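You operate a simulated robot arm through the tools that you are given. There is no shell and no other tool. Be economical: measure what you need, move in short steps, check, and stop when the job is done.

You are at the controls of a simulated robot arm. One attempt, no reset.

Task
Step the power up till the white marking card comes sharp, then lay it in the green card tray.
Fine: lower the guard; step the power key and fire the grey trigger button, as many shots as steps; raise the guard before you take the card. Never fire with the guard up. Where these are worked on the way, their far stop is far enough and under half their travel is too little: clear guard.

Only the result counts: the job must be done as asked and must still hold three seconds after the hand-in. Knocking over, shifting, dropping, spilling or breaking anything else fails it.

Robot
A 7-joint arm with a three-finger gripper on a trunk, on a base that drives. Base frame: it is fixed to the floor where the robot stands at the start and does not move with it; the origin is under the middle of the robot, x ahead of it, y to its left, z up. Lengths are in m, angles in degrees, forces in N, time in s.
With the tool pointing down near the work surface it reaches from about 0.44 to 0.9 m from the robot's upright axis, wherever it stands. Its first joint turns from -166.0 to 166.0 degrees. Places, roughly: aim knob [0.9, -0.3, 1.3]; black marking card (8x12x3 cm) [-0.7, -1.4, 0.8]; blue marking card (8x12x3 cm) [-0.9, -1.3, 0.8]; brown marking card (8x12x3 cm) [-0.8, -1.4, 0.8]; clear guard [0.7, -0.1, 1.2]; clear marking card (8x12x3 cm) [-1, -1.2, 0.8]; dot key [0.8, -0.2, 1.3]; focus knob [0.7, -0.2, 1.2]; gold marking card [-1, -1, 0.75]; green marking card [-1, -1.25, 0.75]; grey trigger button [0.6, -0.3, 0.8]; inside of the green card tray [-0.8, -1.1, 0.8]; lock lever [1, 0, 1.2]; mark key [0.9, -0.2, 1.3]; marking head [0.9, 0.1, 1.2]; rate key [0.8, -0.2, 1.3]. Payload 2.69 kg.
The tool frame sits at the grasp point between the pads (the TCP): z along the fingers, y along the line on which they close. The tips reach 0.029 m beyond it. Largest opening 0.12 m; the body of the gripper starts 0.078 m behind the TCP.
Orientation is that of the tool frame in the base frame, as [roll, pitch, yaw] about the fixed x, y, z axes, in that order (R = Rz(yaw) Ry(pitch) Rx(roll)). With the fingers straight down and closing along the base's y, the tool's x points along the base's -x, its y along +y and its z along -z.

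Tools
- The arm moves only by the tool move_arm. Its argument "motion" is a list that holds one entry, the list of rows, each a list of 6 numbers: the shift along the tool's x, y, z in m, then the turn, a rotation vector about the tool's x, y, z in degrees. In form: [[[dx, dy, dz, wx, wy, wz], ...]]. A call has 1 to 20 rows; each row shifts and turns the commanded pose from where the row before left it, along the tool's axes as they then stand. "fingers" is the finger opening in m, from 0 to 0.12, set as the call begins (left out, the last holds). A row lasts 0.2 s, in which the tool goes at most 0.05 m and 8.6 degrees; a call with a longer step from one row to the next is refused whole, and so is a gripper value outside its range. Where a pose cannot be reached the arm comes as near as it can. A force on the tool above 50 N (or 10 N above the force at the start of the call, whichever is more), or a blocked arm, ends the call early, and 0.2 s more pass. Each finger halts on what it meets, pressing with about 26 N; the grip force reading is that of the motor and also rises with nothing between the fingers. The clock runs only during rows and for 0.2 s after the last one: add rows that do not move to give the fingers time. The reply holds the time, the measured pose of the TCP, the force on the tool along the base axes, the opening and the grip force, in the units named above and with some noise, with the torque about the TCP (base axes, N m) and any sound that the robot's microphone picked up, and new pictures: "pictures" is both (left out), scene, wrist or none.
- Cameras (640 x 400 px; columns grow to the right, rows downward): "scene" is now at [0.1759, 0.1389, 1.5718]; the picture's right is [-0.51, -0.86, 0.00], its down [-0.28, 0.16, -0.95] and it looks along [0.81, -0.48, -0.32] (base axes); focal length 253 px, centre (320, 200). "wrist" rides on the gripper at [0.063, 0, -0.104] in the tool frame; the picture's right is [0.00, 1.00, 0.00], its down [-0.83, 0.00, -0.56] and it looks along [-0.56, 0.00, 0.83] (tool axes); focal length 275 px, centre (320, 200). There is no depth. A picture from a camera that has moved, and an enlarged one, comes with that camera's place and axes in the base frame and with its lens. The place of the scene camera against the robot may be out by one fixed shift of up to 0.012 m in any direction.
- move_column(by): slides the trunk up (or, below 0, down) by that many m; the arm and the scene camera ride with it, the base frame stays. It gives what a move gives, with no picture.
- base_move(legs): drives the robot by 1 to 6 legs, each [ahead, left, turn to the left] in m, m and degrees, along the robot's own axes; the way and the turn of a leg run together, so that a leg with both is an arc; at most 1.5 m and 180 degrees a leg. The arm and the cameras ride along, it lands a little off, and it stops where it bumps. It gives what a move gives, and a new picture of the scene camera.
- turn_head(pan, tilt): turns the head with the scene camera to pan (to the left, within 143 degrees either way) and tilt (down, from -29 to 69), counted from straight ahead of the robot. It gives what a move gives, and a new picture of the scene camera.
- enlarge(camera, box): a new picture of the part [left, top, right, bottom] of that camera's present view, enlarged. The clock stands still meanwhile.
- sign_off(): hands the job in; it is judged then, once.

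Work in short steps. Places have to be worked out from the pictures, the camera data and where the tool is seen: move nearer, look again, correct. Check each grasp and each placing, and mend what went wrong. You have 120 turns and 260 pictures in all, those below and enlarged ones among them. Open the gripper and draw the arm clear of the work before you hand the job in, unless the task says otherwise; then end with one line.

The tools are called after "Request:" as a command line: name --argument value ..., lists and objects as JSON in quotes. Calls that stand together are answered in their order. move_arm: Moves the arm, as the interface text tells. Its arguments: {"type":"object","properties":{"motion":{"type":"array","items":{"type":"array","items":{"type":"array","items":{"type":"number"}}}},"fingers":{"type":"number"},"pictures":{"type":"string","enum":["both","scene","wrist","none"]}},"required":["motion"]} The other tools are called the same way: move_column (by) slides the trunk up or down; base_move (legs) drives the base; turn_head (pan, tilt) turns the head that bears the scene camera; enlarge (camera, box) takes an enlarged picture of a part of a camera's view; sign_off () hands the job in.

At the start:

```text
clock: 0.0
ee_pos: [0.4555, -0.2247, 1.5371]
tcp_rot: [-180.0, 0.1, -180.0]
contact_force: [-0.1, 0.0, -0.1]
wrist_torque: [0.03, 0.0, 0.01]
finger_gap: 0.1201
grasp_force: 0.0
trunk travel left (down, up): [-0.525, 0.061]
robot x, y, heading: [0.0002, -0.0016, 0.1]
head pan, tilt: [-30.6, 18.7]
```

scene: 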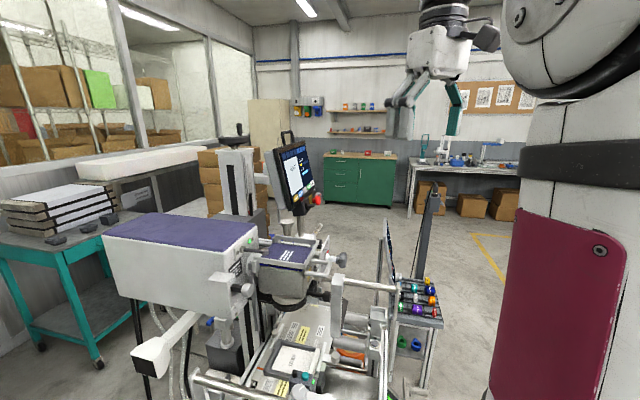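
wrist: 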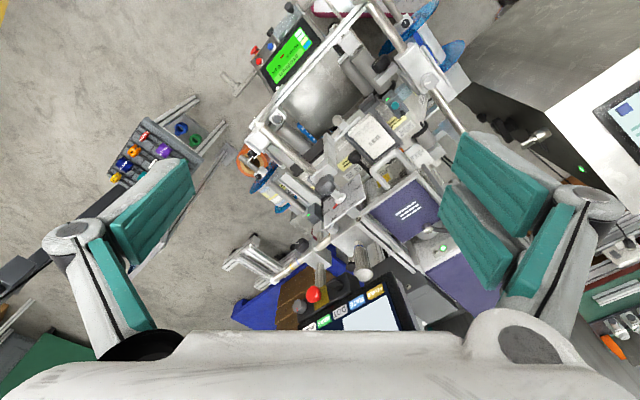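

The scene shows a marking machine ahead. I'll enlarge the views to identify the guard, keys, trigger and card.

Request:
enlarge --camera "scene" --box '[200, 220, 460, 400]'

Request:
enlarge --camera "scene" --box '[220, 120, 350, 220]'

Request:
enlarge --camera "wrist" --box '[220, 0, 520, 340]'

Request:
turn_head --pan -20 --tilt 50

```text
2.22 times, centred on (330, 310) of scene
camera zoom: at [0.1759, 0.1389, 1.5718], right [-0.51, -0.86, 0.0], down [-0.28, 0.16, -0.95], along [0.81, -0.48, -0.32], focal length 563 px, centre (298, -44)
```

zoom: 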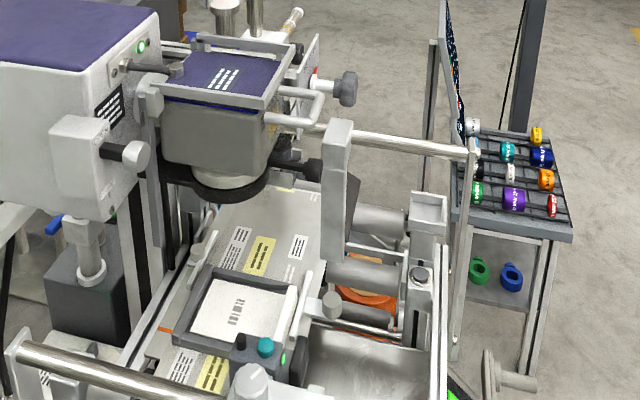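

```text
4.00 times, centred on (285, 170) of scene
camera zoom: at [0.1759, 0.1389, 1.5718], right [-0.51, -0.86, 0.0], down [-0.28, 0.16, -0.95], along [0.81, -0.48, -0.32], focal length 1013 px, centre (460, 320)
```

zoom: 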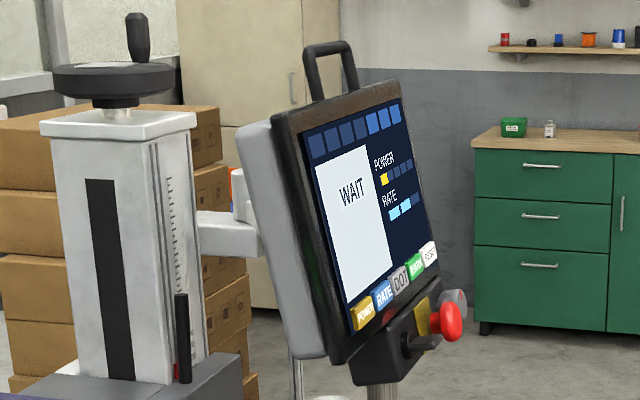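

```text
1.18 times, centred on (370, 170) of wrist
camera zoom: at [0.3924, -0.2247, 1.6418], right [0.0, 1.0, 0.0], down [0.83, 0.0, 0.56], along [0.56, 0.0, -0.83], focal length 324 px, centre (261, 235)
```

zoom: 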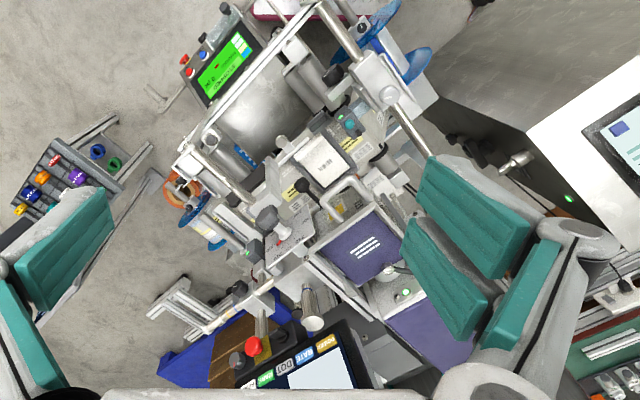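

```text
clock: 1.0
ee_pos: [0.4561, -0.2241, 1.5372]
tcp_rot: [-180.0, 0.0, -179.9]
contact_force: [-0.1, -0.1, 0.8]
wrist_torque: [0.02, 0.02, 0.0]
finger_gap: 0.1202
grasp_force: 0.0
trunk travel left (down, up): [-0.525, 0.061]
robot x, y, heading: [-0.0029, 0.0006, -0.0]
head pan, tilt: [-20.0, 50.0]
camera scene: at [0.1681, 0.16, 1.5243], right [-0.34, -0.94, 0.0], down [-0.72, 0.26, -0.64], along [0.6, -0.22, -0.77], focal length 253 px, centre (320, 200)
```

scene: 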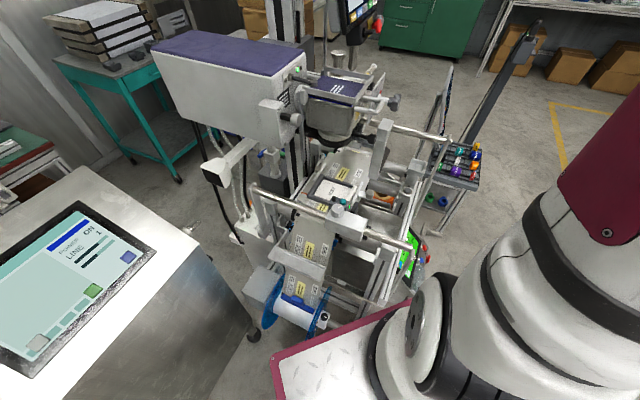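

Zooming in on the machine from this angle.

Request:
enlarge --camera "scene" --box '[250, 50, 450, 175]'

Request:
enlarge --camera "scene" --box '[240, 150, 440, 275]'

Request:
enlarge --camera "wrist" --box '[230, 180, 430, 310]'

```text
3.20 times, centred on (350, 112) of scene
camera zoom: at [0.1681, 0.16, 1.5243], right [-0.34, -0.94, 0.0], down [-0.72, 0.26, -0.64], along [0.6, -0.22, -0.77], focal length 811 px, centre (224, 480)
```

zoom: 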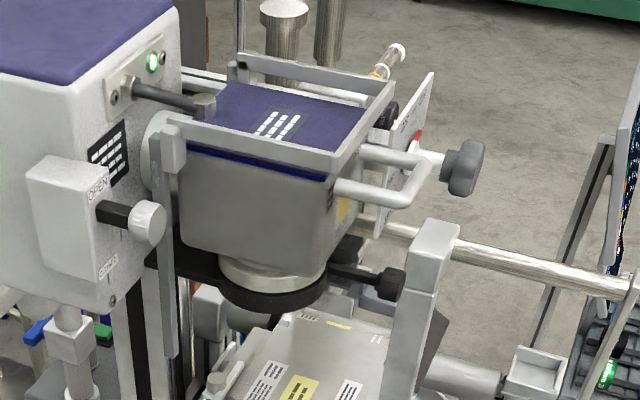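

```text
3.20 times, centred on (340, 212) of scene
camera zoom: at [0.1681, 0.16, 1.5243], right [-0.34, -0.94, 0.0], down [-0.72, 0.26, -0.64], along [0.6, -0.22, -0.77], focal length 811 px, centre (256, 160)
```

zoom: 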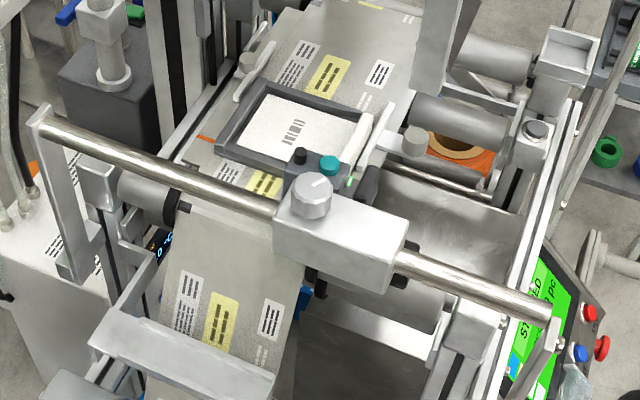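

```text
3.08 times, centred on (330, 245) of wrist
camera zoom: at [0.3924, -0.2247, 1.6418], right [0.0, 1.0, 0.0], down [0.83, 0.0, 0.56], along [0.56, 0.0, -0.83], focal length 847 px, centre (289, 62)
```

zoom: 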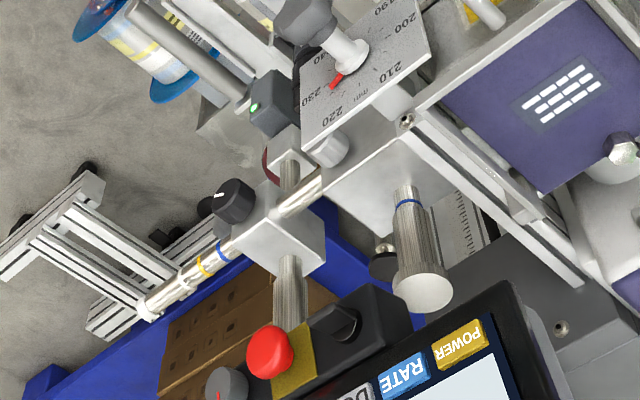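

I'll zoom the wrist view on the guard, its handle and the trigger area.

Request:
enlarge --camera "wrist" --box '[310, 130, 470, 240]'

Request:
enlarge --camera "wrist" --box '[230, 80, 430, 210]'

Request:
turn_head --pan -25 --tilt 35

```text
3.64 times, centred on (390, 185) of wrist
camera zoom: at [0.3924, -0.2247, 1.6418], right [0.0, 1.0, 0.0], down [0.83, 0.0, 0.56], along [0.56, 0.0, -0.83], focal length 1001 px, centre (66, 254)
```

zoom: 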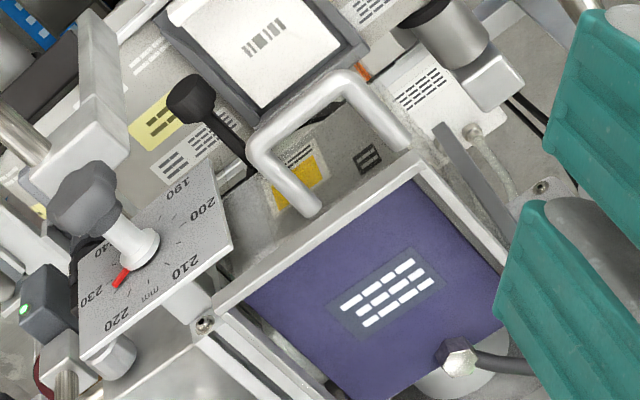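

```text
3.08 times, centred on (330, 145) of wrist
camera zoom: at [0.3924, -0.2247, 1.6418], right [0.0, 1.0, 0.0], down [0.83, 0.0, 0.56], along [0.56, 0.0, -0.83], focal length 847 px, centre (289, 369)
```

zoom: 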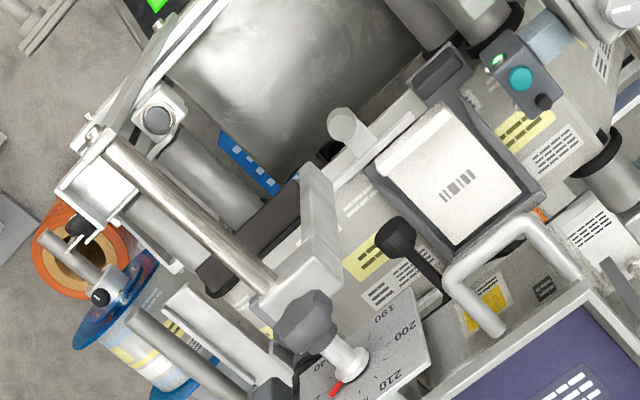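

```text
clock: 1.7
ee_pos: [0.4566, -0.2235, 1.5375]
tcp_rot: [-180.0, -0.1, -180.0]
contact_force: [-0.3, 0.1, 0.5]
wrist_torque: [-0.01, 0.01, 0.02]
finger_gap: 0.12
grasp_force: 0.0
trunk travel left (down, up): [-0.525, 0.061]
robot x, y, heading: [-0.0007, 0.0009, -0.1]
head pan, tilt: [-25.0, 35.0]
camera scene: at [0.1755, 0.1492, 1.5459], right [-0.42, -0.91, 0.0], down [-0.52, 0.24, -0.82], along [0.74, -0.35, -0.57], focal length 253 px, centre (320, 200)
```

scene: 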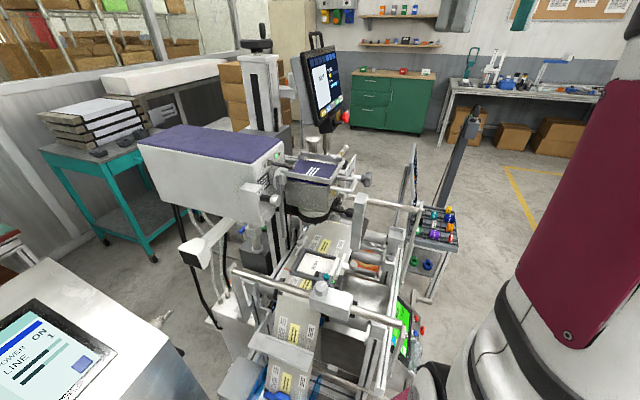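

Handle of the guard works out near (0.60,-0.12,1.25), machine rotated 45°. I need to see how the guard travels; enlarge from this head angle.

Request:
enlarge --camera "scene" --box '[240, 140, 400, 240]'

Request:
enlarge --camera "scene" --box '[300, 30, 380, 130]'

```text
4.00 times, centred on (320, 190) of scene
camera zoom: at [0.1755, 0.1492, 1.5459], right [-0.42, -0.91, 0.0], down [-0.52, 0.24, -0.82], along [0.74, -0.35, -0.57], focal length 1013 px, centre (320, 240)
```

zoom: 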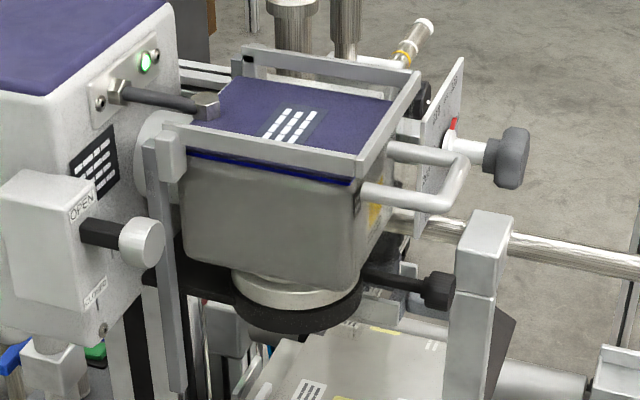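

```text
4.00 times, centred on (340, 80) of scene
camera zoom: at [0.1755, 0.1492, 1.5459], right [-0.42, -0.91, 0.0], down [-0.52, 0.24, -0.82], along [0.74, -0.35, -0.57], focal length 1013 px, centre (240, 680)
```

zoom: 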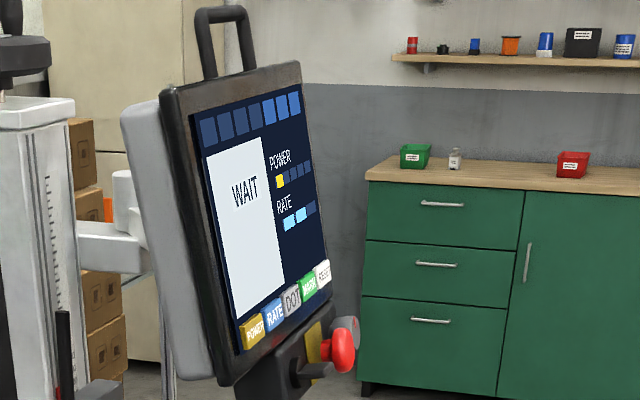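

The guard frame slides on vertical rails, with the U-handle facing (-0.7,-0.7). I'll yaw the tool 45° and tilt it 45° toward the machine in free air, and look.

Request:
move_arm --motion '[[[0, 0, 0, 0, 0, -7.5], [0, 0, 0, 0, 0, -7.5], [0, 0, 0, 0, 0, -7.5], [0, 0, 0, 0, 0, -7.5], [0, 0, 0, 0, 0, -7.5], [0, 0, 0, 0, 0, -7.5], [0, 0, 0, 0, -7.5, 0], [0, 0, 0, 0, -7.5, 0], [0, 0, 0, 0, -7.5, 0], [0, 0, 0, 0, -7.5, 0], [0, 0, 0, 0, -7.5, 0], [0, 0, 0, 0, -7.5, 0]]]' --fingers 0.09

```text
clock: 4.3
ee_pos: [0.4562, -0.2231, 1.5365]
tcp_rot: [179.9, 45.1, -135.0]
contact_force: [0.2, 0.3, 1.0]
wrist_torque: [-0.03, 0.05, -0.03]
finger_gap: 0.09
grasp_force: 0.1
trunk travel left (down, up): [-0.525, 0.061]
robot x, y, heading: [-0.0019, 0.0011, 0.2]
head pan, tilt: [-25.0, 35.0]
camera scene: at [0.1755, 0.1493, 1.5459], right [-0.42, -0.91, 0.0], down [-0.52, 0.24, -0.82], along [0.74, -0.35, -0.57], focal length 253 px, centre (320, 200)
camera wrist: at [0.3726, -0.3079, 1.5668], right [-0.71, 0.7, 0.0], down [0.13, 0.14, 0.98], along [0.69, 0.7, -0.19], focal length 275 px, centre (320, 200)
```

scene: 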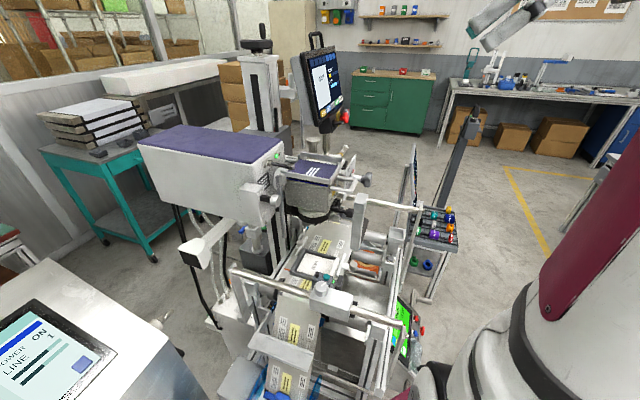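
wrist: 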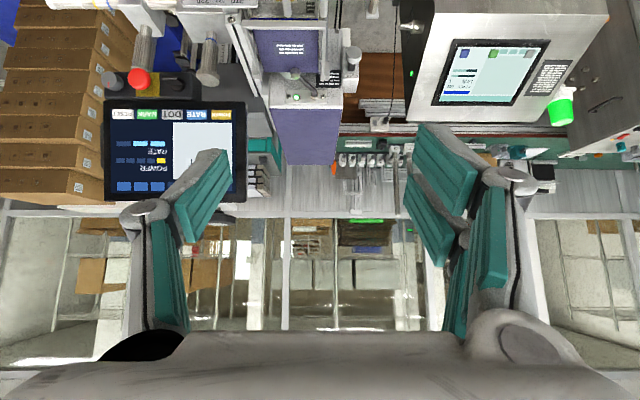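

Image comes upside-down but clear. Lower the tool 0.2 m to handle height at standoff.

Request:
move_arm --motion '[[[0.035, 0, 0.035, 0, 0, 0], [0.035, 0, 0.035, 0, 0, 0], [0.035, 0, 0.035, 0, 0, 0], [0.035, 0, 0.035, 0, 0, 0]]]'

```text
clock: 5.3
ee_pos: [0.4573, -0.224, 1.3386]
tcp_rot: [-179.9, 45.0, -134.9]
contact_force: [-0.5, 0.4, -0.3]
wrist_torque: [-0.01, -0.02, -0.03]
finger_gap: 0.0899
grasp_force: 0.1
trunk travel left (down, up): [-0.525, 0.061]
robot x, y, heading: [-0.0022, 0.0017, -0.1]
head pan, tilt: [-25.0, 35.0]
camera scene: at [0.1753, 0.1494, 1.5459], right [-0.42, -0.91, 0.0], down [-0.52, 0.24, -0.82], along [0.74, -0.35, -0.57], focal length 253 px, centre (320, 200)
camera wrist: at [0.3728, -0.3078, 1.368], right [-0.71, 0.7, 0.0], down [0.13, 0.14, 0.98], along [0.69, 0.7, -0.2], focal length 275 px, centre (320, 200)
```

scene: 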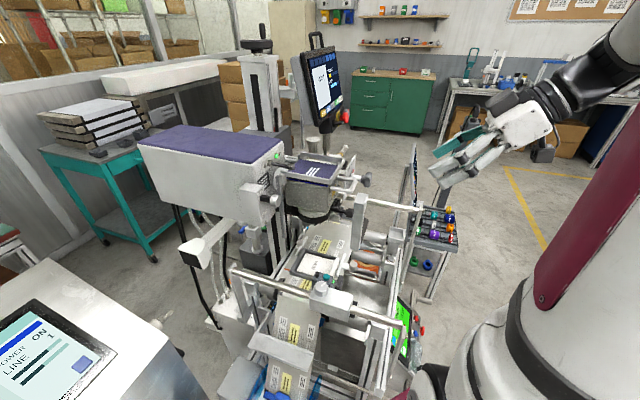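
wrist: 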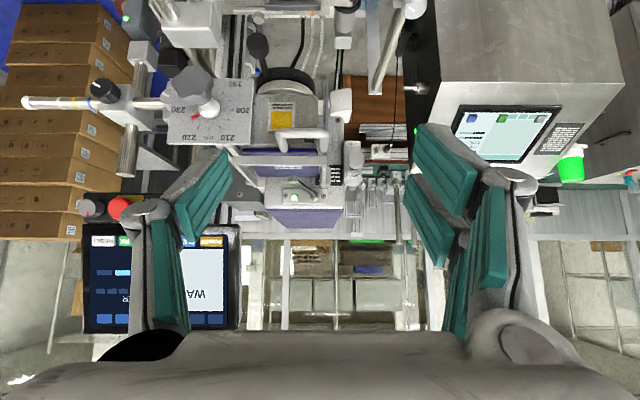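

Request:
enlarge --camera "wrist" --box '[150, 0, 420, 240]'

```text
1.67 times, centred on (285, 120) of wrist
camera zoom: at [0.3728, -0.3078, 1.368], right [-0.71, 0.7, 0.0], down [0.13, 0.14, 0.98], along [0.69, 0.7, -0.2], focal length 459 px, centre (378, 333)
```

zoom: 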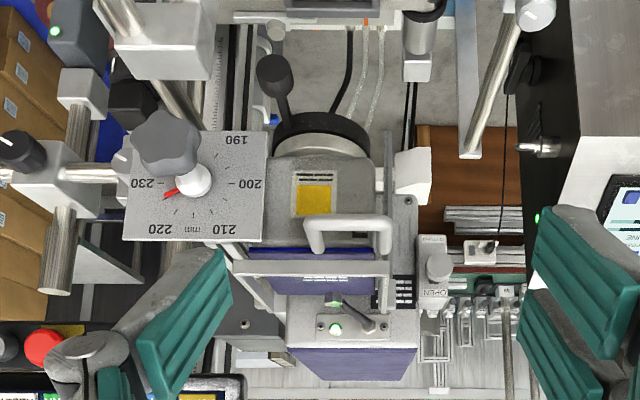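

Guard handle refined at about (0.587,-0.120,1.238). Approach along the tool axis to a ~6 cm standoff and check alignment.

Request:
move_arm --motion '[[[-0.024, -0.009, 0, 0, 0, 0], [-0.024, -0.009, 0.02, 0, 0, 0], [0, 0, 0.04, 0, 0, 0], [0, 0, 0.04, 0, 0, 0], [0, 0, 0.03, 0, 0, 0]]]' --fingers 0.085

Request:
enlarge --camera "scene" --box '[280, 130, 440, 230]'

```text
clock: 6.5
ee_pos: [0.5605, -0.1482, 1.28]
tcp_rot: [-180.0, 45.1, -135.1]
contact_force: [-0.2, -0.3, 0.0]
wrist_torque: [0.03, -0.02, -0.03]
finger_gap: 0.0851
grasp_force: 0.0
trunk travel left (down, up): [-0.525, 0.061]
robot x, y, heading: [-0.0018, -0.0008, 0.1]
head pan, tilt: [-25.0, 35.0]
camera scene: at [0.1753, 0.1491, 1.546], right [-0.42, -0.91, 0.0], down [-0.52, 0.24, -0.82], along [0.74, -0.35, -0.57], focal length 253 px, centre (320, 200)
camera wrist: at [0.4764, -0.2324, 1.3095], right [-0.71, 0.7, 0.0], down [0.14, 0.14, 0.98], along [0.69, 0.7, -0.19], focal length 275 px, centre (320, 200)
```

scene: 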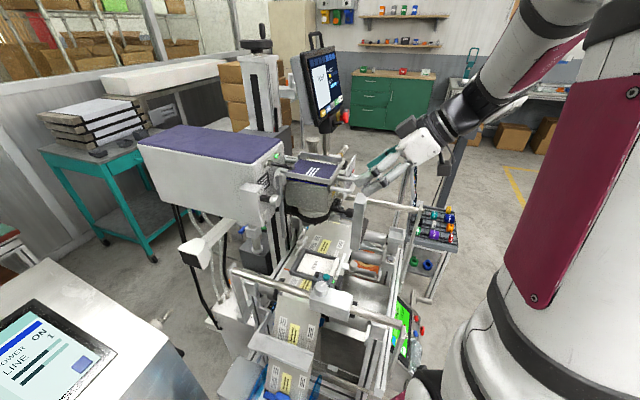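
wrist: 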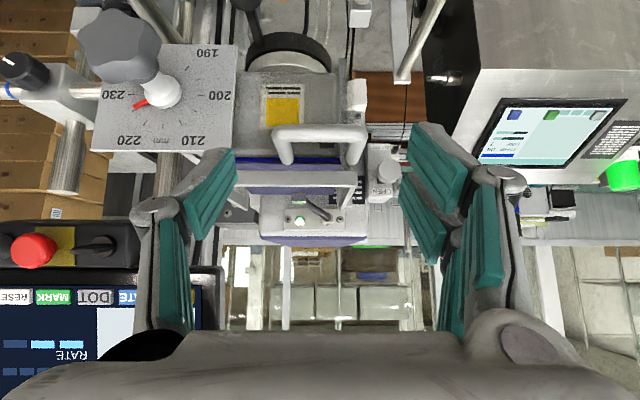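

```text
4.00 times, centred on (360, 180) of scene
camera zoom: at [0.1753, 0.1491, 1.546], right [-0.42, -0.91, 0.0], down [-0.52, 0.24, -0.82], along [0.74, -0.35, -0.57], focal length 1013 px, centre (160, 280)
```

zoom: 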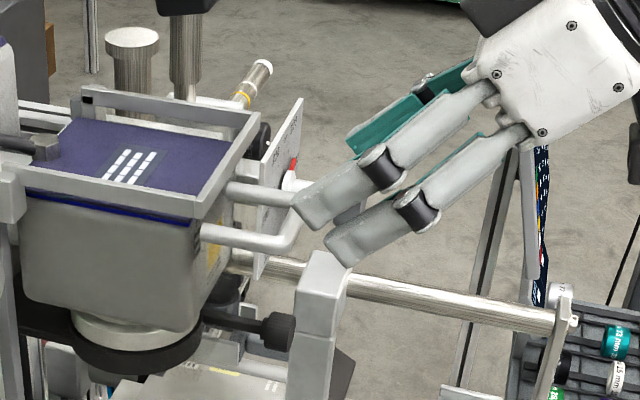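

Aligned laterally; advance 0.058 along the tool axis onto the U-handle, then close.

Request:
move_arm --motion '[[[0, 0, 0.02, 0, 0, 0], [0, 0, 0.02, 0, 0, 0], [0, 0, 0.018, 0, 0, 0]]]'

Request:
enlarge --camera "scene" --box '[280, 130, 440, 230]'

```text
clock: 7.3
ee_pos: [0.5889, -0.1182, 1.2387]
tcp_rot: [180.0, 44.9, -135.0]
contact_force: [-0.5, -1.0, 0.7]
wrist_torque: [-0.01, -0.01, 0.01]
finger_gap: 0.0849
grasp_force: 0.0
trunk travel left (down, up): [-0.525, 0.061]
robot x, y, heading: [0.002, 0.0005, -0.1]
head pan, tilt: [-25.0, 35.0]
camera scene: at [0.1754, 0.1491, 1.546], right [-0.42, -0.91, 0.0], down [-0.52, 0.24, -0.82], along [0.74, -0.35, -0.57], focal length 253 px, centre (320, 200)
camera wrist: at [0.5042, -0.2029, 1.2686], right [-0.71, 0.7, 0.0], down [0.14, 0.14, 0.98], along [0.69, 0.7, -0.19], focal length 275 px, centre (320, 200)
```

scene: 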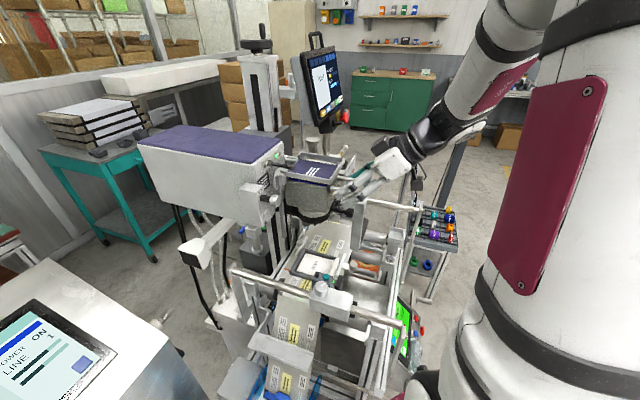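
wrist: 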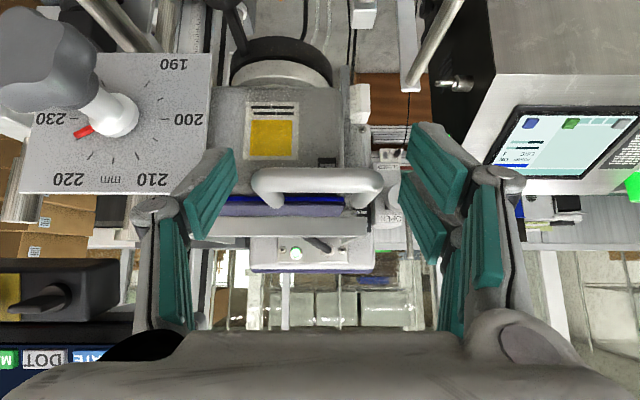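

```text
4.00 times, centred on (360, 180) of scene
camera zoom: at [0.1754, 0.1491, 1.546], right [-0.42, -0.91, 0.0], down [-0.52, 0.24, -0.82], along [0.74, -0.35, -0.57], focal length 1013 px, centre (160, 280)
```

zoom: 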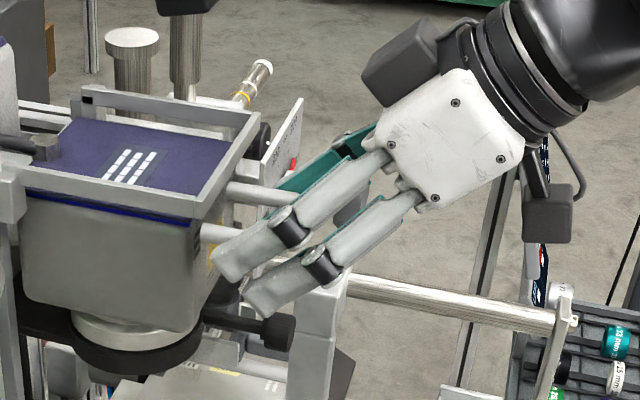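

The handle sits at the TCP row between the pads. Close the fingers on it.

Request:
move_arm --motion '[[[0, 0, 0, 0, 0, 0], [0, 0, 0, 0, 0, 0], [0, 0, 0, 0, 0, 0]]]' --fingers 0.03 --pictures "wrist"

```text
clock: 8.1
ee_pos: [0.5887, -0.1202, 1.2398]
tcp_rot: [-179.9, 45.0, -135.0]
contact_force: [3.7, -5.5, 0.7]
wrist_torque: [-0.29, -0.03, 0.47]
finger_gap: 0.0586
grasp_force: 44.9
trunk travel left (down, up): [-0.525, 0.061]
robot x, y, heading: [-0.0004, 0.0018, 0.2]
head pan, tilt: [-25.0, 35.0]
camera wrist: at [0.5045, -0.2036, 1.2688], right [-0.71, 0.7, 0.0], down [0.13, 0.14, 0.98], along [0.69, 0.69, -0.2], focal length 275 px, centre (320, 200)
```

wrist: 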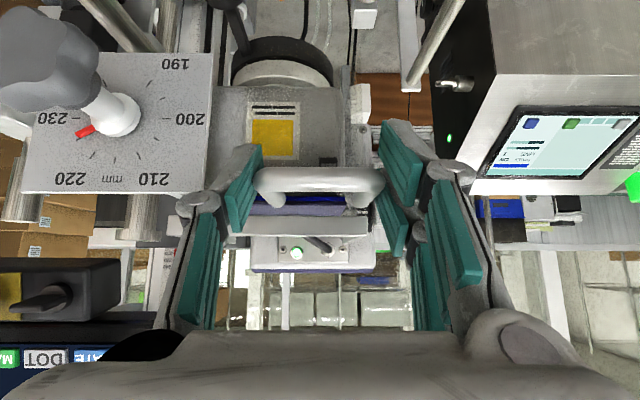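

Handle is held (gap 0.0586). Draw it straight down in 2 cm steps for 8 cm and watch the force.

Request:
move_arm --motion '[[[0.0071, 0, 0.0071, 0, 0, 0], [0.0141, 0, 0.0141, 0, 0, 0], [0.0141, 0, 0.0141, 0, 0, 0], [0.0141, 0, 0.0141, 0, 0, 0]]]'

Request:
enlarge --camera "scene" --box '[240, 130, 440, 255]'

```text
clock: 9.1
ee_pos: [0.5878, -0.1193, 1.1712]
tcp_rot: [180.0, 45.0, -135.1]
contact_force: [16.1, -8.6, 2.6]
wrist_torque: [0.41, 0.4, 0.73]
finger_gap: 0.0586
grasp_force: 45.0
trunk travel left (down, up): [-0.525, 0.061]
robot x, y, heading: [-0.0014, -0.0015, -0.0]
head pan, tilt: [-25.0, 35.0]
camera scene: at [0.1765, 0.1487, 1.5458], right [-0.42, -0.91, 0.0], down [-0.52, 0.24, -0.82], along [0.74, -0.35, -0.57], focal length 253 px, centre (320, 200)
camera wrist: at [0.5044, -0.2036, 1.1996], right [-0.71, 0.71, 0.0], down [0.14, 0.14, 0.98], along [0.69, 0.7, -0.19], focal length 275 px, centre (320, 200)
```

scene: 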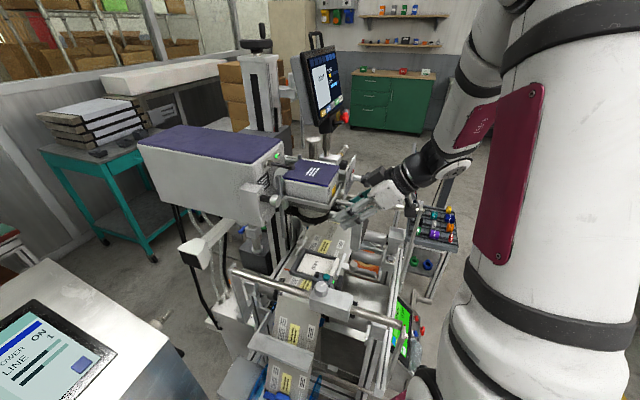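
wrist: 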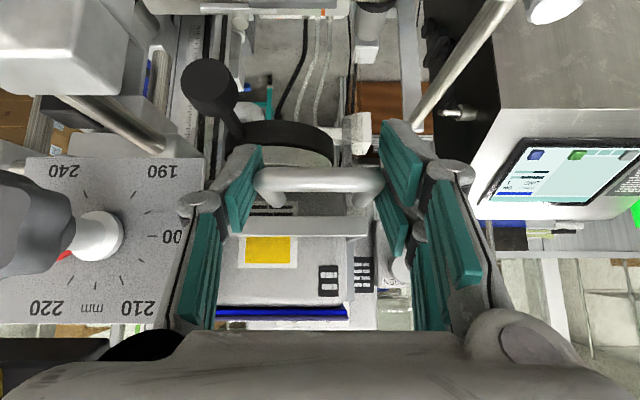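

```text
3.20 times, centred on (340, 192) of scene
camera zoom: at [0.1765, 0.1487, 1.5458], right [-0.42, -0.91, 0.0], down [-0.52, 0.24, -0.82], along [0.74, -0.35, -0.57], focal length 811 px, centre (256, 224)
```

zoom: 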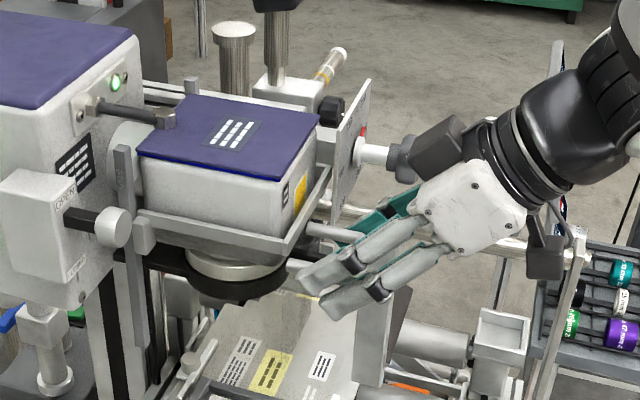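

Guard follows cleanly, 7 cm down. Continue down 6 cm more, watching for the stop.

Request:
move_arm --motion '[[[0.0106, 0, 0.0106, 0, 0, 0], [0.0106, 0, 0.0106, 0, 0, 0], [0.0106, 0, 0.0106, 0, 0, 0], [0.0106, 0, 0.0106, 0, 0, 0]]]'

Request:
enlarge --camera "scene" --box '[240, 130, 440, 255]'

```text
clock: 10.1
ee_pos: [0.5865, -0.1192, 1.112]
tcp_rot: [-179.7, 45.2, -134.8]
contact_force: [22.7, -6.9, 21.5]
wrist_torque: [0.2, -0.2, 0.37]
finger_gap: 0.0586
grasp_force: 45.0
trunk travel left (down, up): [-0.525, 0.061]
robot x, y, heading: [0.0007, -0.0015, -0.2]
head pan, tilt: [-25.0, 35.0]
camera scene: at [0.1759, 0.1489, 1.5461], right [-0.42, -0.91, 0.0], down [-0.52, 0.24, -0.82], along [0.74, -0.35, -0.57], focal length 253 px, centre (320, 200)
camera wrist: at [0.5042, -0.2038, 1.1414], right [-0.71, 0.7, -0.01], down [0.13, 0.14, 0.98], along [0.69, 0.7, -0.19], focal length 275 px, centre (320, 200)
```

scene: 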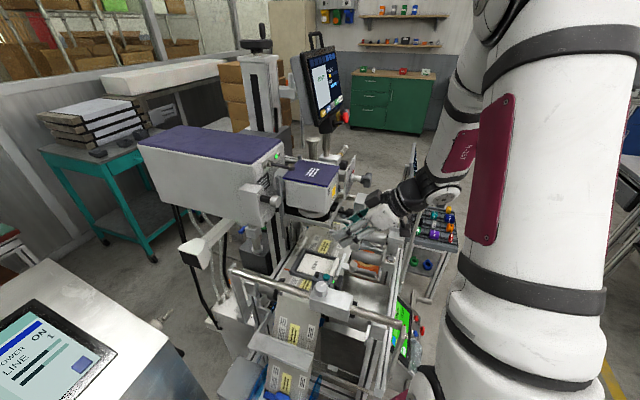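
wrist: 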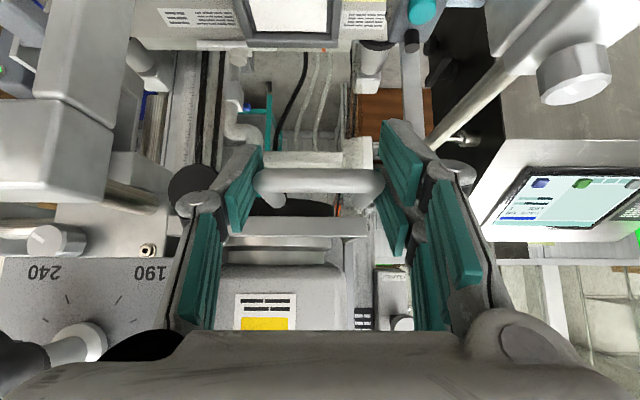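

```text
3.20 times, centred on (340, 192) of scene
camera zoom: at [0.1759, 0.1489, 1.5461], right [-0.42, -0.91, 0.0], down [-0.52, 0.24, -0.82], along [0.74, -0.35, -0.57], focal length 811 px, centre (256, 224)
```

zoom: 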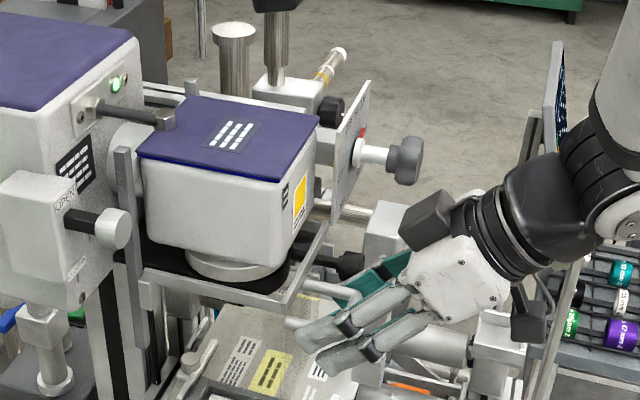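

Vertical force 21 N appears; may be nearing the stop. Push 2 cm more in small steps.

Request:
move_arm --motion '[[[0.0035, 0, 0.0035, 0, 0, 0], [0.0035, 0, 0.0035, 0, 0, 0], [0.0035, 0, 0.0035, 0, 0, 0], [0.0035, 0, 0.0035, 0, 0, 0]]]'

Request:
enlarge --camera "scene" --box '[240, 130, 440, 255]'

```text
clock: 11.1
ee_pos: [0.5816, -0.1148, 1.0889]
tcp_rot: [179.5, 44.9, -135.0]
contact_force: [-13.2, 12.7, 1.7]
wrist_torque: [-0.19, -0.3, 0.18]
finger_gap: 0.0416
grasp_force: 9.2
trunk travel left (down, up): [-0.525, 0.061]
robot x, y, heading: [0.0009, 0.0011, 0.2]
head pan, tilt: [-25.0, 35.0]
camera scene: at [0.1744, 0.1501, 1.546], right [-0.42, -0.91, 0.0], down [-0.52, 0.24, -0.82], along [0.74, -0.35, -0.57], focal length 253 px, centre (320, 200)
camera wrist: at [0.4996, -0.1999, 1.1185], right [-0.71, 0.7, 0.0], down [0.14, 0.14, 0.98], along [0.69, 0.7, -0.2], focal length 275 px, centre (320, 200)
```

scene: 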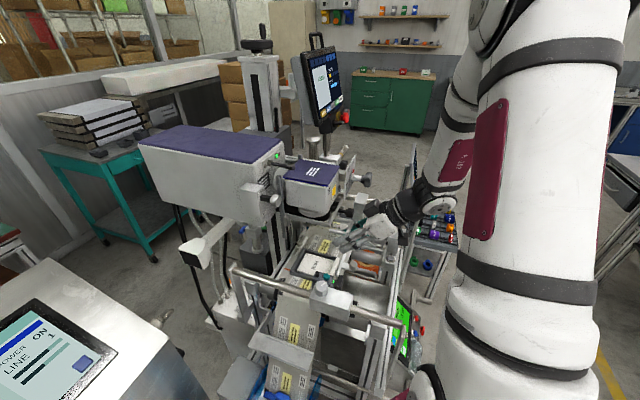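
wrist: 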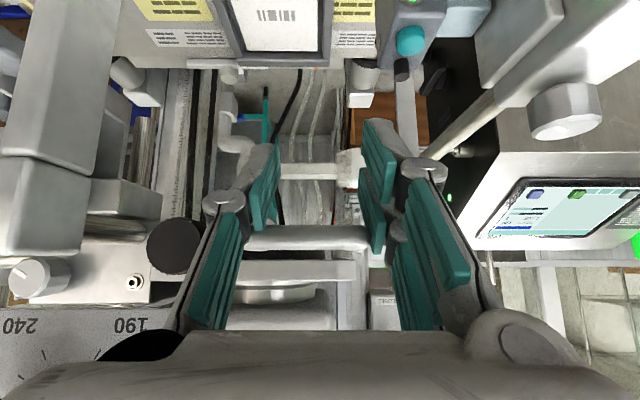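

```text
3.20 times, centred on (340, 192) of scene
camera zoom: at [0.1744, 0.1501, 1.546], right [-0.42, -0.91, 0.0], down [-0.52, 0.24, -0.82], along [0.74, -0.35, -0.57], focal length 811 px, centre (256, 224)
```

zoom: 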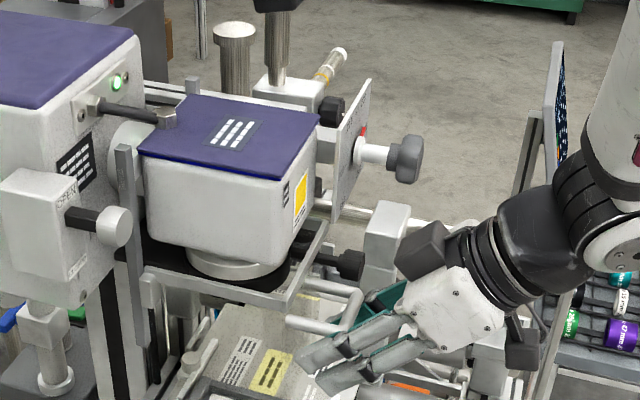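

The guard hit its stop (frame no longer moves) and the fingers slipped just beneath the handle. Back out horizontally, then rise, and look at guard state.

Request:
move_arm --motion '[[[0.01, 0, -0.01, 0, 0, 0], [0.02, 0, -0.02, 0, 0, 0], [0.025, 0, -0.025, 0, 0, 0], [0.025, 0, -0.025, 0, 0, 0], [-0.03, 0, -0.03, 0, 0, 0], [-0.03, 0, -0.03, 0, 0, 0], [-0.03, 0, -0.03, 0, 0, 0]]]' --fingers 0.045

Request:
enlarge --camera "scene" --box '[240, 130, 440, 255]'

Request:
enlarge --camera "scene" --box '[290, 30, 370, 130]'

```text
clock: 12.7
ee_pos: [0.5055, -0.1962, 1.218]
tcp_rot: [179.9, 44.9, -135.1]
contact_force: [1.0, -0.8, -0.4]
wrist_torque: [0.04, 0.02, 0.0]
finger_gap: 0.045
grasp_force: 0.0
trunk travel left (down, up): [-0.525, 0.061]
robot x, y, heading: [0.0009, -0.0021, -0.1]
head pan, tilt: [-25.0, 35.0]
camera scene: at [0.1757, 0.1487, 1.546], right [-0.42, -0.91, 0.0], down [-0.52, 0.24, -0.82], along [0.74, -0.35, -0.57], focal length 253 px, centre (320, 200)
camera wrist: at [0.4219, -0.2813, 1.2477], right [-0.71, 0.71, 0.0], down [0.14, 0.14, 0.98], along [0.69, 0.69, -0.2], focal length 275 px, centre (320, 200)
```

scene: 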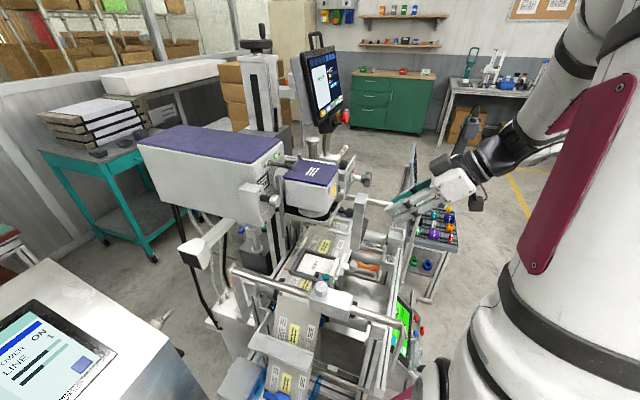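
wrist: 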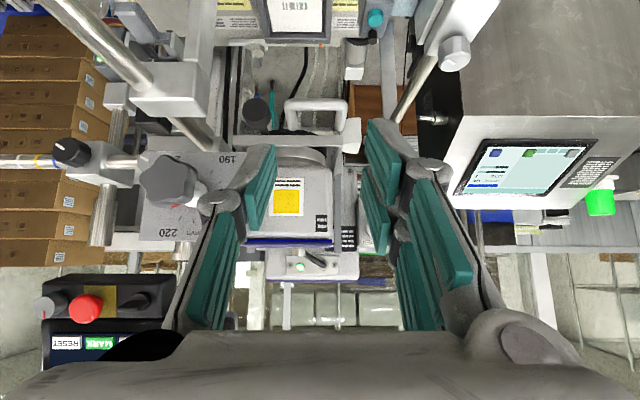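

```text
3.20 times, centred on (340, 192) of scene
camera zoom: at [0.1757, 0.1487, 1.546], right [-0.42, -0.91, 0.0], down [-0.52, 0.24, -0.82], along [0.74, -0.35, -0.57], focal length 811 px, centre (256, 224)
```

zoom: 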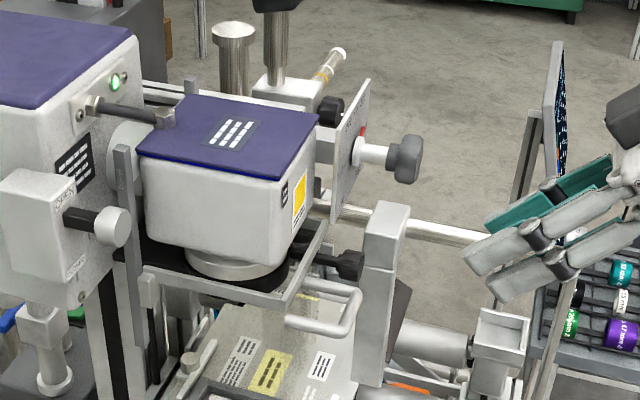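

```text
4.00 times, centred on (330, 80) of scene
camera zoom: at [0.1757, 0.1487, 1.546], right [-0.42, -0.91, 0.0], down [-0.52, 0.24, -0.82], along [0.74, -0.35, -0.57], focal length 1013 px, centre (280, 680)
```

zoom: 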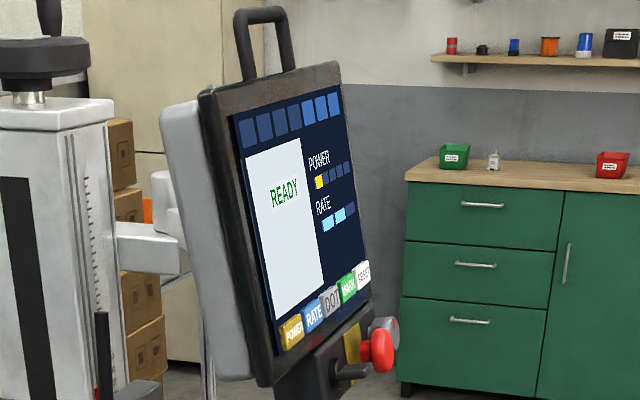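

Screen now says READY: guard is down. Rise and shift sideways to face the POWER key, fingers closed.

Request:
move_arm --motion '[[[-0.035, 0, -0.035, 0, 0, 0], [-0.028, -0.0274, -0.028, 0, 0, 0], [-0.028, -0.0274, -0.028, 0, 0, 0], [-0.028, -0.0274, -0.028, 0, 0, 0], [-0.022, -0.0274, -0.022, 0, 0, 0], [0, -0.0274, 0, 0, 0, 0]]]' --fingers 0.0

Request:
enlarge --camera "wrist" --box '[200, 100, 440, 260]'

```text
clock: 14.1
ee_pos: [0.6023, -0.2957, 1.4182]
tcp_rot: [180.0, 45.0, -135.1]
contact_force: [0.2, 0.8, 0.6]
wrist_torque: [-0.07, 0.02, -0.02]
finger_gap: 0.0
grasp_force: 25.9
trunk travel left (down, up): [-0.525, 0.061]
robot x, y, heading: [0.0006, -0.0006, -0.5]
head pan, tilt: [-25.0, 35.0]
camera scene: at [0.1753, 0.1495, 1.5459], right [-0.42, -0.91, 0.0], down [-0.52, 0.24, -0.82], along [0.74, -0.35, -0.57], focal length 253 px, centre (320, 200)
camera wrist: at [0.5193, -0.3798, 1.4483], right [-0.71, 0.7, 0.0], down [0.14, 0.14, 0.98], along [0.69, 0.7, -0.19], focal length 275 px, centre (320, 200)
```

scene: 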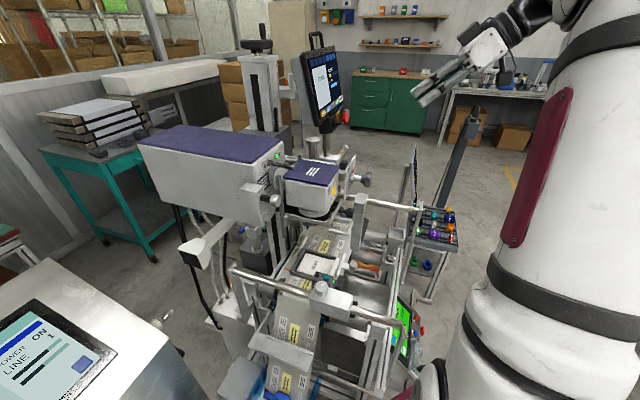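
wrist: 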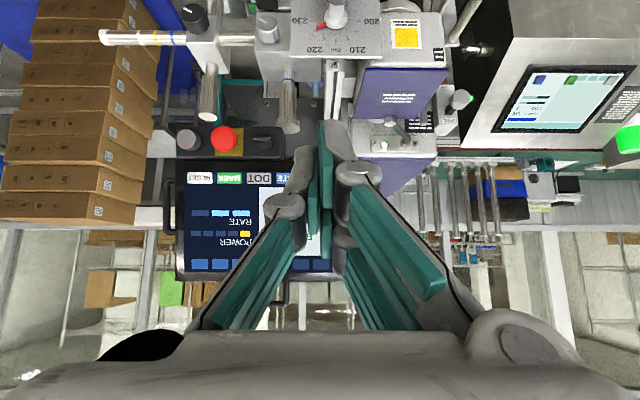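

```text
2.50 times, centred on (320, 180) of wrist
camera zoom: at [0.5193, -0.3798, 1.4483], right [-0.71, 0.7, 0.0], down [0.14, 0.14, 0.98], along [0.69, 0.7, -0.19], focal length 688 px, centre (320, 250)
```

zoom: 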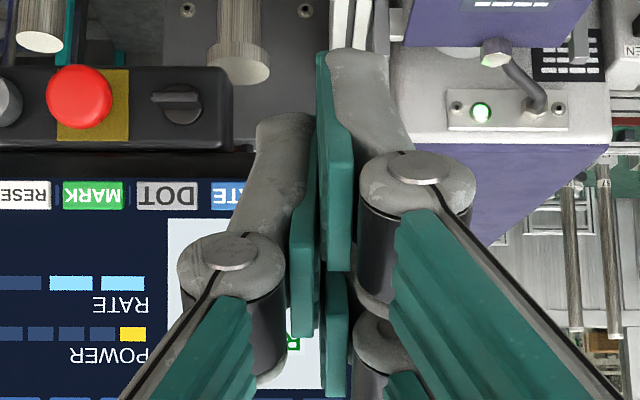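

POWER key lies nearly on the tool line, about 0.34 m ahead of the camera, z≈1.355, panel leaning back ~13°. Lower 4.9 cm and advance 14 cm, then check.

Request:
move_arm --motion '[[[0.0173, -0.002, 0.0173, 0, 0, 0], [0.0173, 0, 0.0173, 0, 0, 0], [-0.025, 0, 0.025, 0, 0, 0], [-0.025, 0, 0.025, 0, 0, 0], [-0.025, 0, 0.025, 0, 0, 0], [-0.024, 0, 0.024, 0, 0, 0]]]'

Request:
enlarge --camera "scene" --box '[290, 50, 370, 130]'

Request:
enlarge --camera "wrist" --box '[240, 100, 400, 220]'

```text
clock: 15.5
ee_pos: [0.7046, -0.1966, 1.3691]
tcp_rot: [-180.0, 45.0, -135.0]
contact_force: [-0.4, -0.1, 0.5]
wrist_torque: [0.02, -0.04, 0.01]
finger_gap: 0.0
grasp_force: 26.3
trunk travel left (down, up): [-0.525, 0.061]
robot x, y, heading: [-0.002, -0.0013, -0.1]
head pan, tilt: [-25.0, 35.0]
camera scene: at [0.1754, 0.1488, 1.546], right [-0.42, -0.91, 0.0], down [-0.52, 0.24, -0.82], along [0.74, -0.35, -0.57], focal length 253 px, centre (320, 200)
camera wrist: at [0.6202, -0.2827, 1.3987], right [-0.71, 0.71, 0.0], down [0.13, 0.14, 0.98], along [0.69, 0.7, -0.19], focal length 275 px, centre (320, 200)
```

scene: 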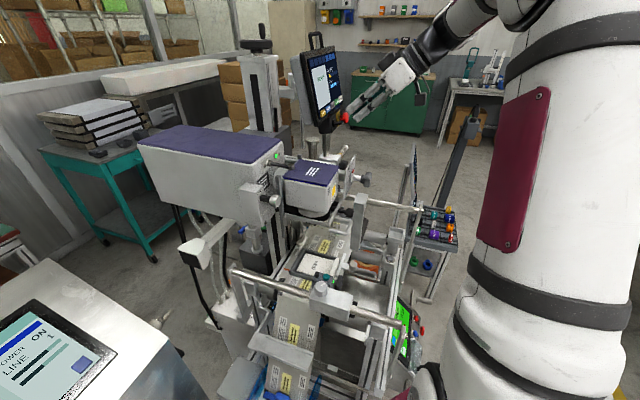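
wrist: 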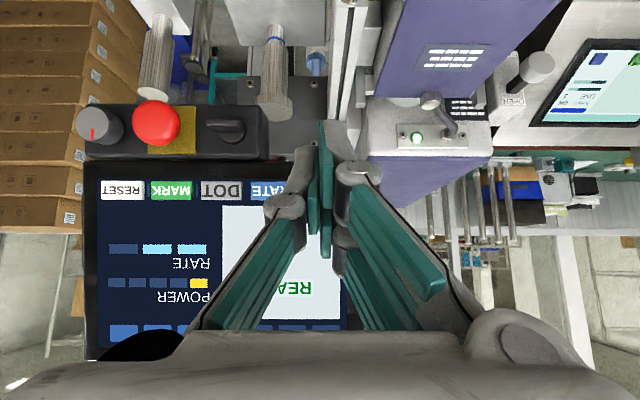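

```text
5.00 times, centred on (330, 90) of scene
camera zoom: at [0.1754, 0.1488, 1.546], right [-0.42, -0.91, 0.0], down [-0.52, 0.24, -0.82], along [0.74, -0.35, -0.57], focal length 1267 px, centre (270, 750)
```

zoom: 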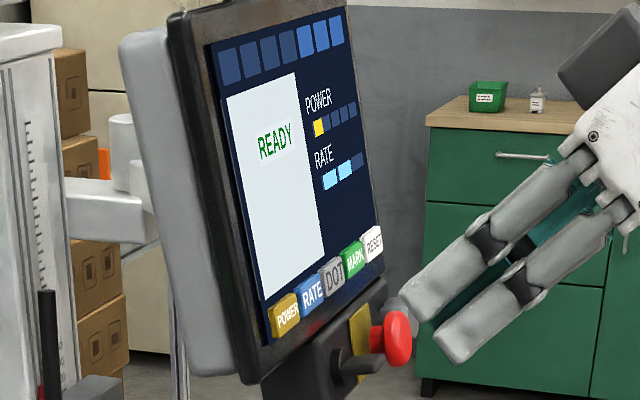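

```text
3.33 times, centred on (320, 160) of wrist
camera zoom: at [0.6202, -0.2827, 1.3987], right [-0.71, 0.71, 0.0], down [0.13, 0.14, 0.98], along [0.69, 0.7, -0.19], focal length 918 px, centre (320, 333)
```

zoom: 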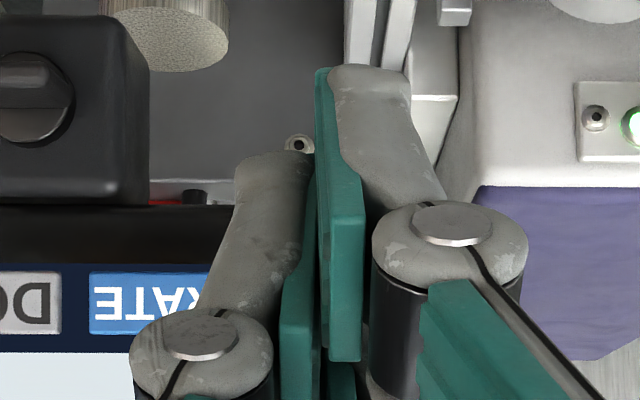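

Re-estimated POWER key at (0.770,-0.131,1.350); ~6 cm to go. Advance 5 cm then creep.

Request:
move_arm --motion '[[[-0.0165, 0, 0.0195, 0, 0, 0], [-0.0165, 0, 0.0195, 0, 0, 0]]]'

Request:
enlarge --camera "scene" --box '[300, 70, 364, 110]'

```text
clock: 16.1
ee_pos: [0.7382, -0.1606, 1.3635]
tcp_rot: [-179.9, 45.1, -134.9]
contact_force: [-0.2, -0.2, -0.5]
wrist_torque: [0.0, -0.03, -0.03]
finger_gap: 0.0001
grasp_force: 26.1
trunk travel left (down, up): [-0.525, 0.061]
robot x, y, heading: [0.0003, -0.0002, -0.1]
head pan, tilt: [-25.0, 35.0]
camera scene: at [0.1754, 0.1489, 1.546], right [-0.42, -0.91, 0.0], down [-0.52, 0.24, -0.82], along [0.74, -0.35, -0.57], focal length 253 px, centre (320, 200)
camera wrist: at [0.6551, -0.2453, 1.3935], right [-0.71, 0.71, 0.0], down [0.14, 0.14, 0.98], along [0.69, 0.69, -0.19], focal length 275 px, centre (320, 200)
```

scene: 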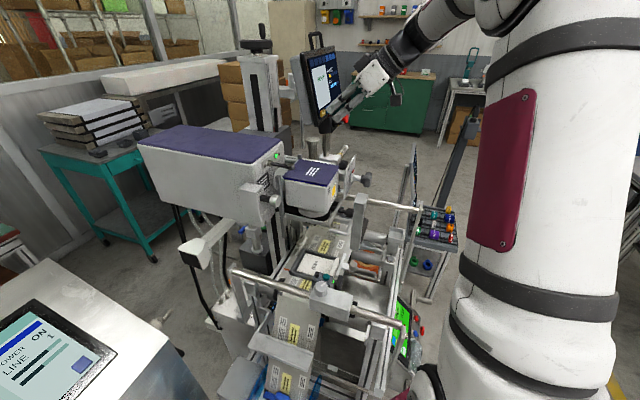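
wrist: 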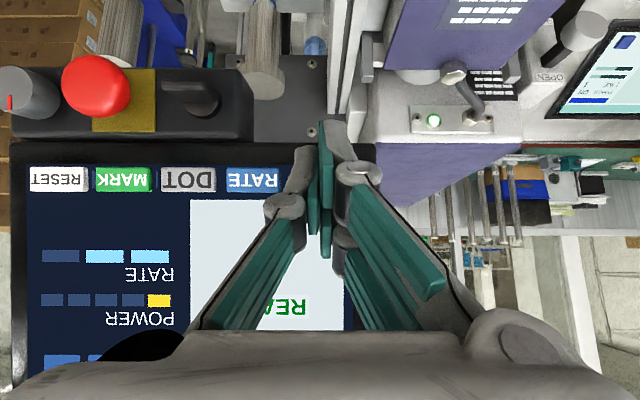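

```text
10.00 times, centred on (332, 90) of scene
camera zoom: at [0.1754, 0.1489, 1.546], right [-0.42, -0.91, 0.0], down [-0.52, 0.24, -0.82], along [0.74, -0.35, -0.57], focal length 2534 px, centre (200, 1300)
```

zoom: 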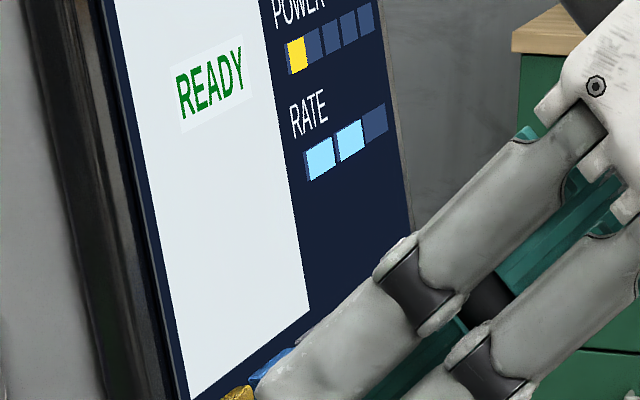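

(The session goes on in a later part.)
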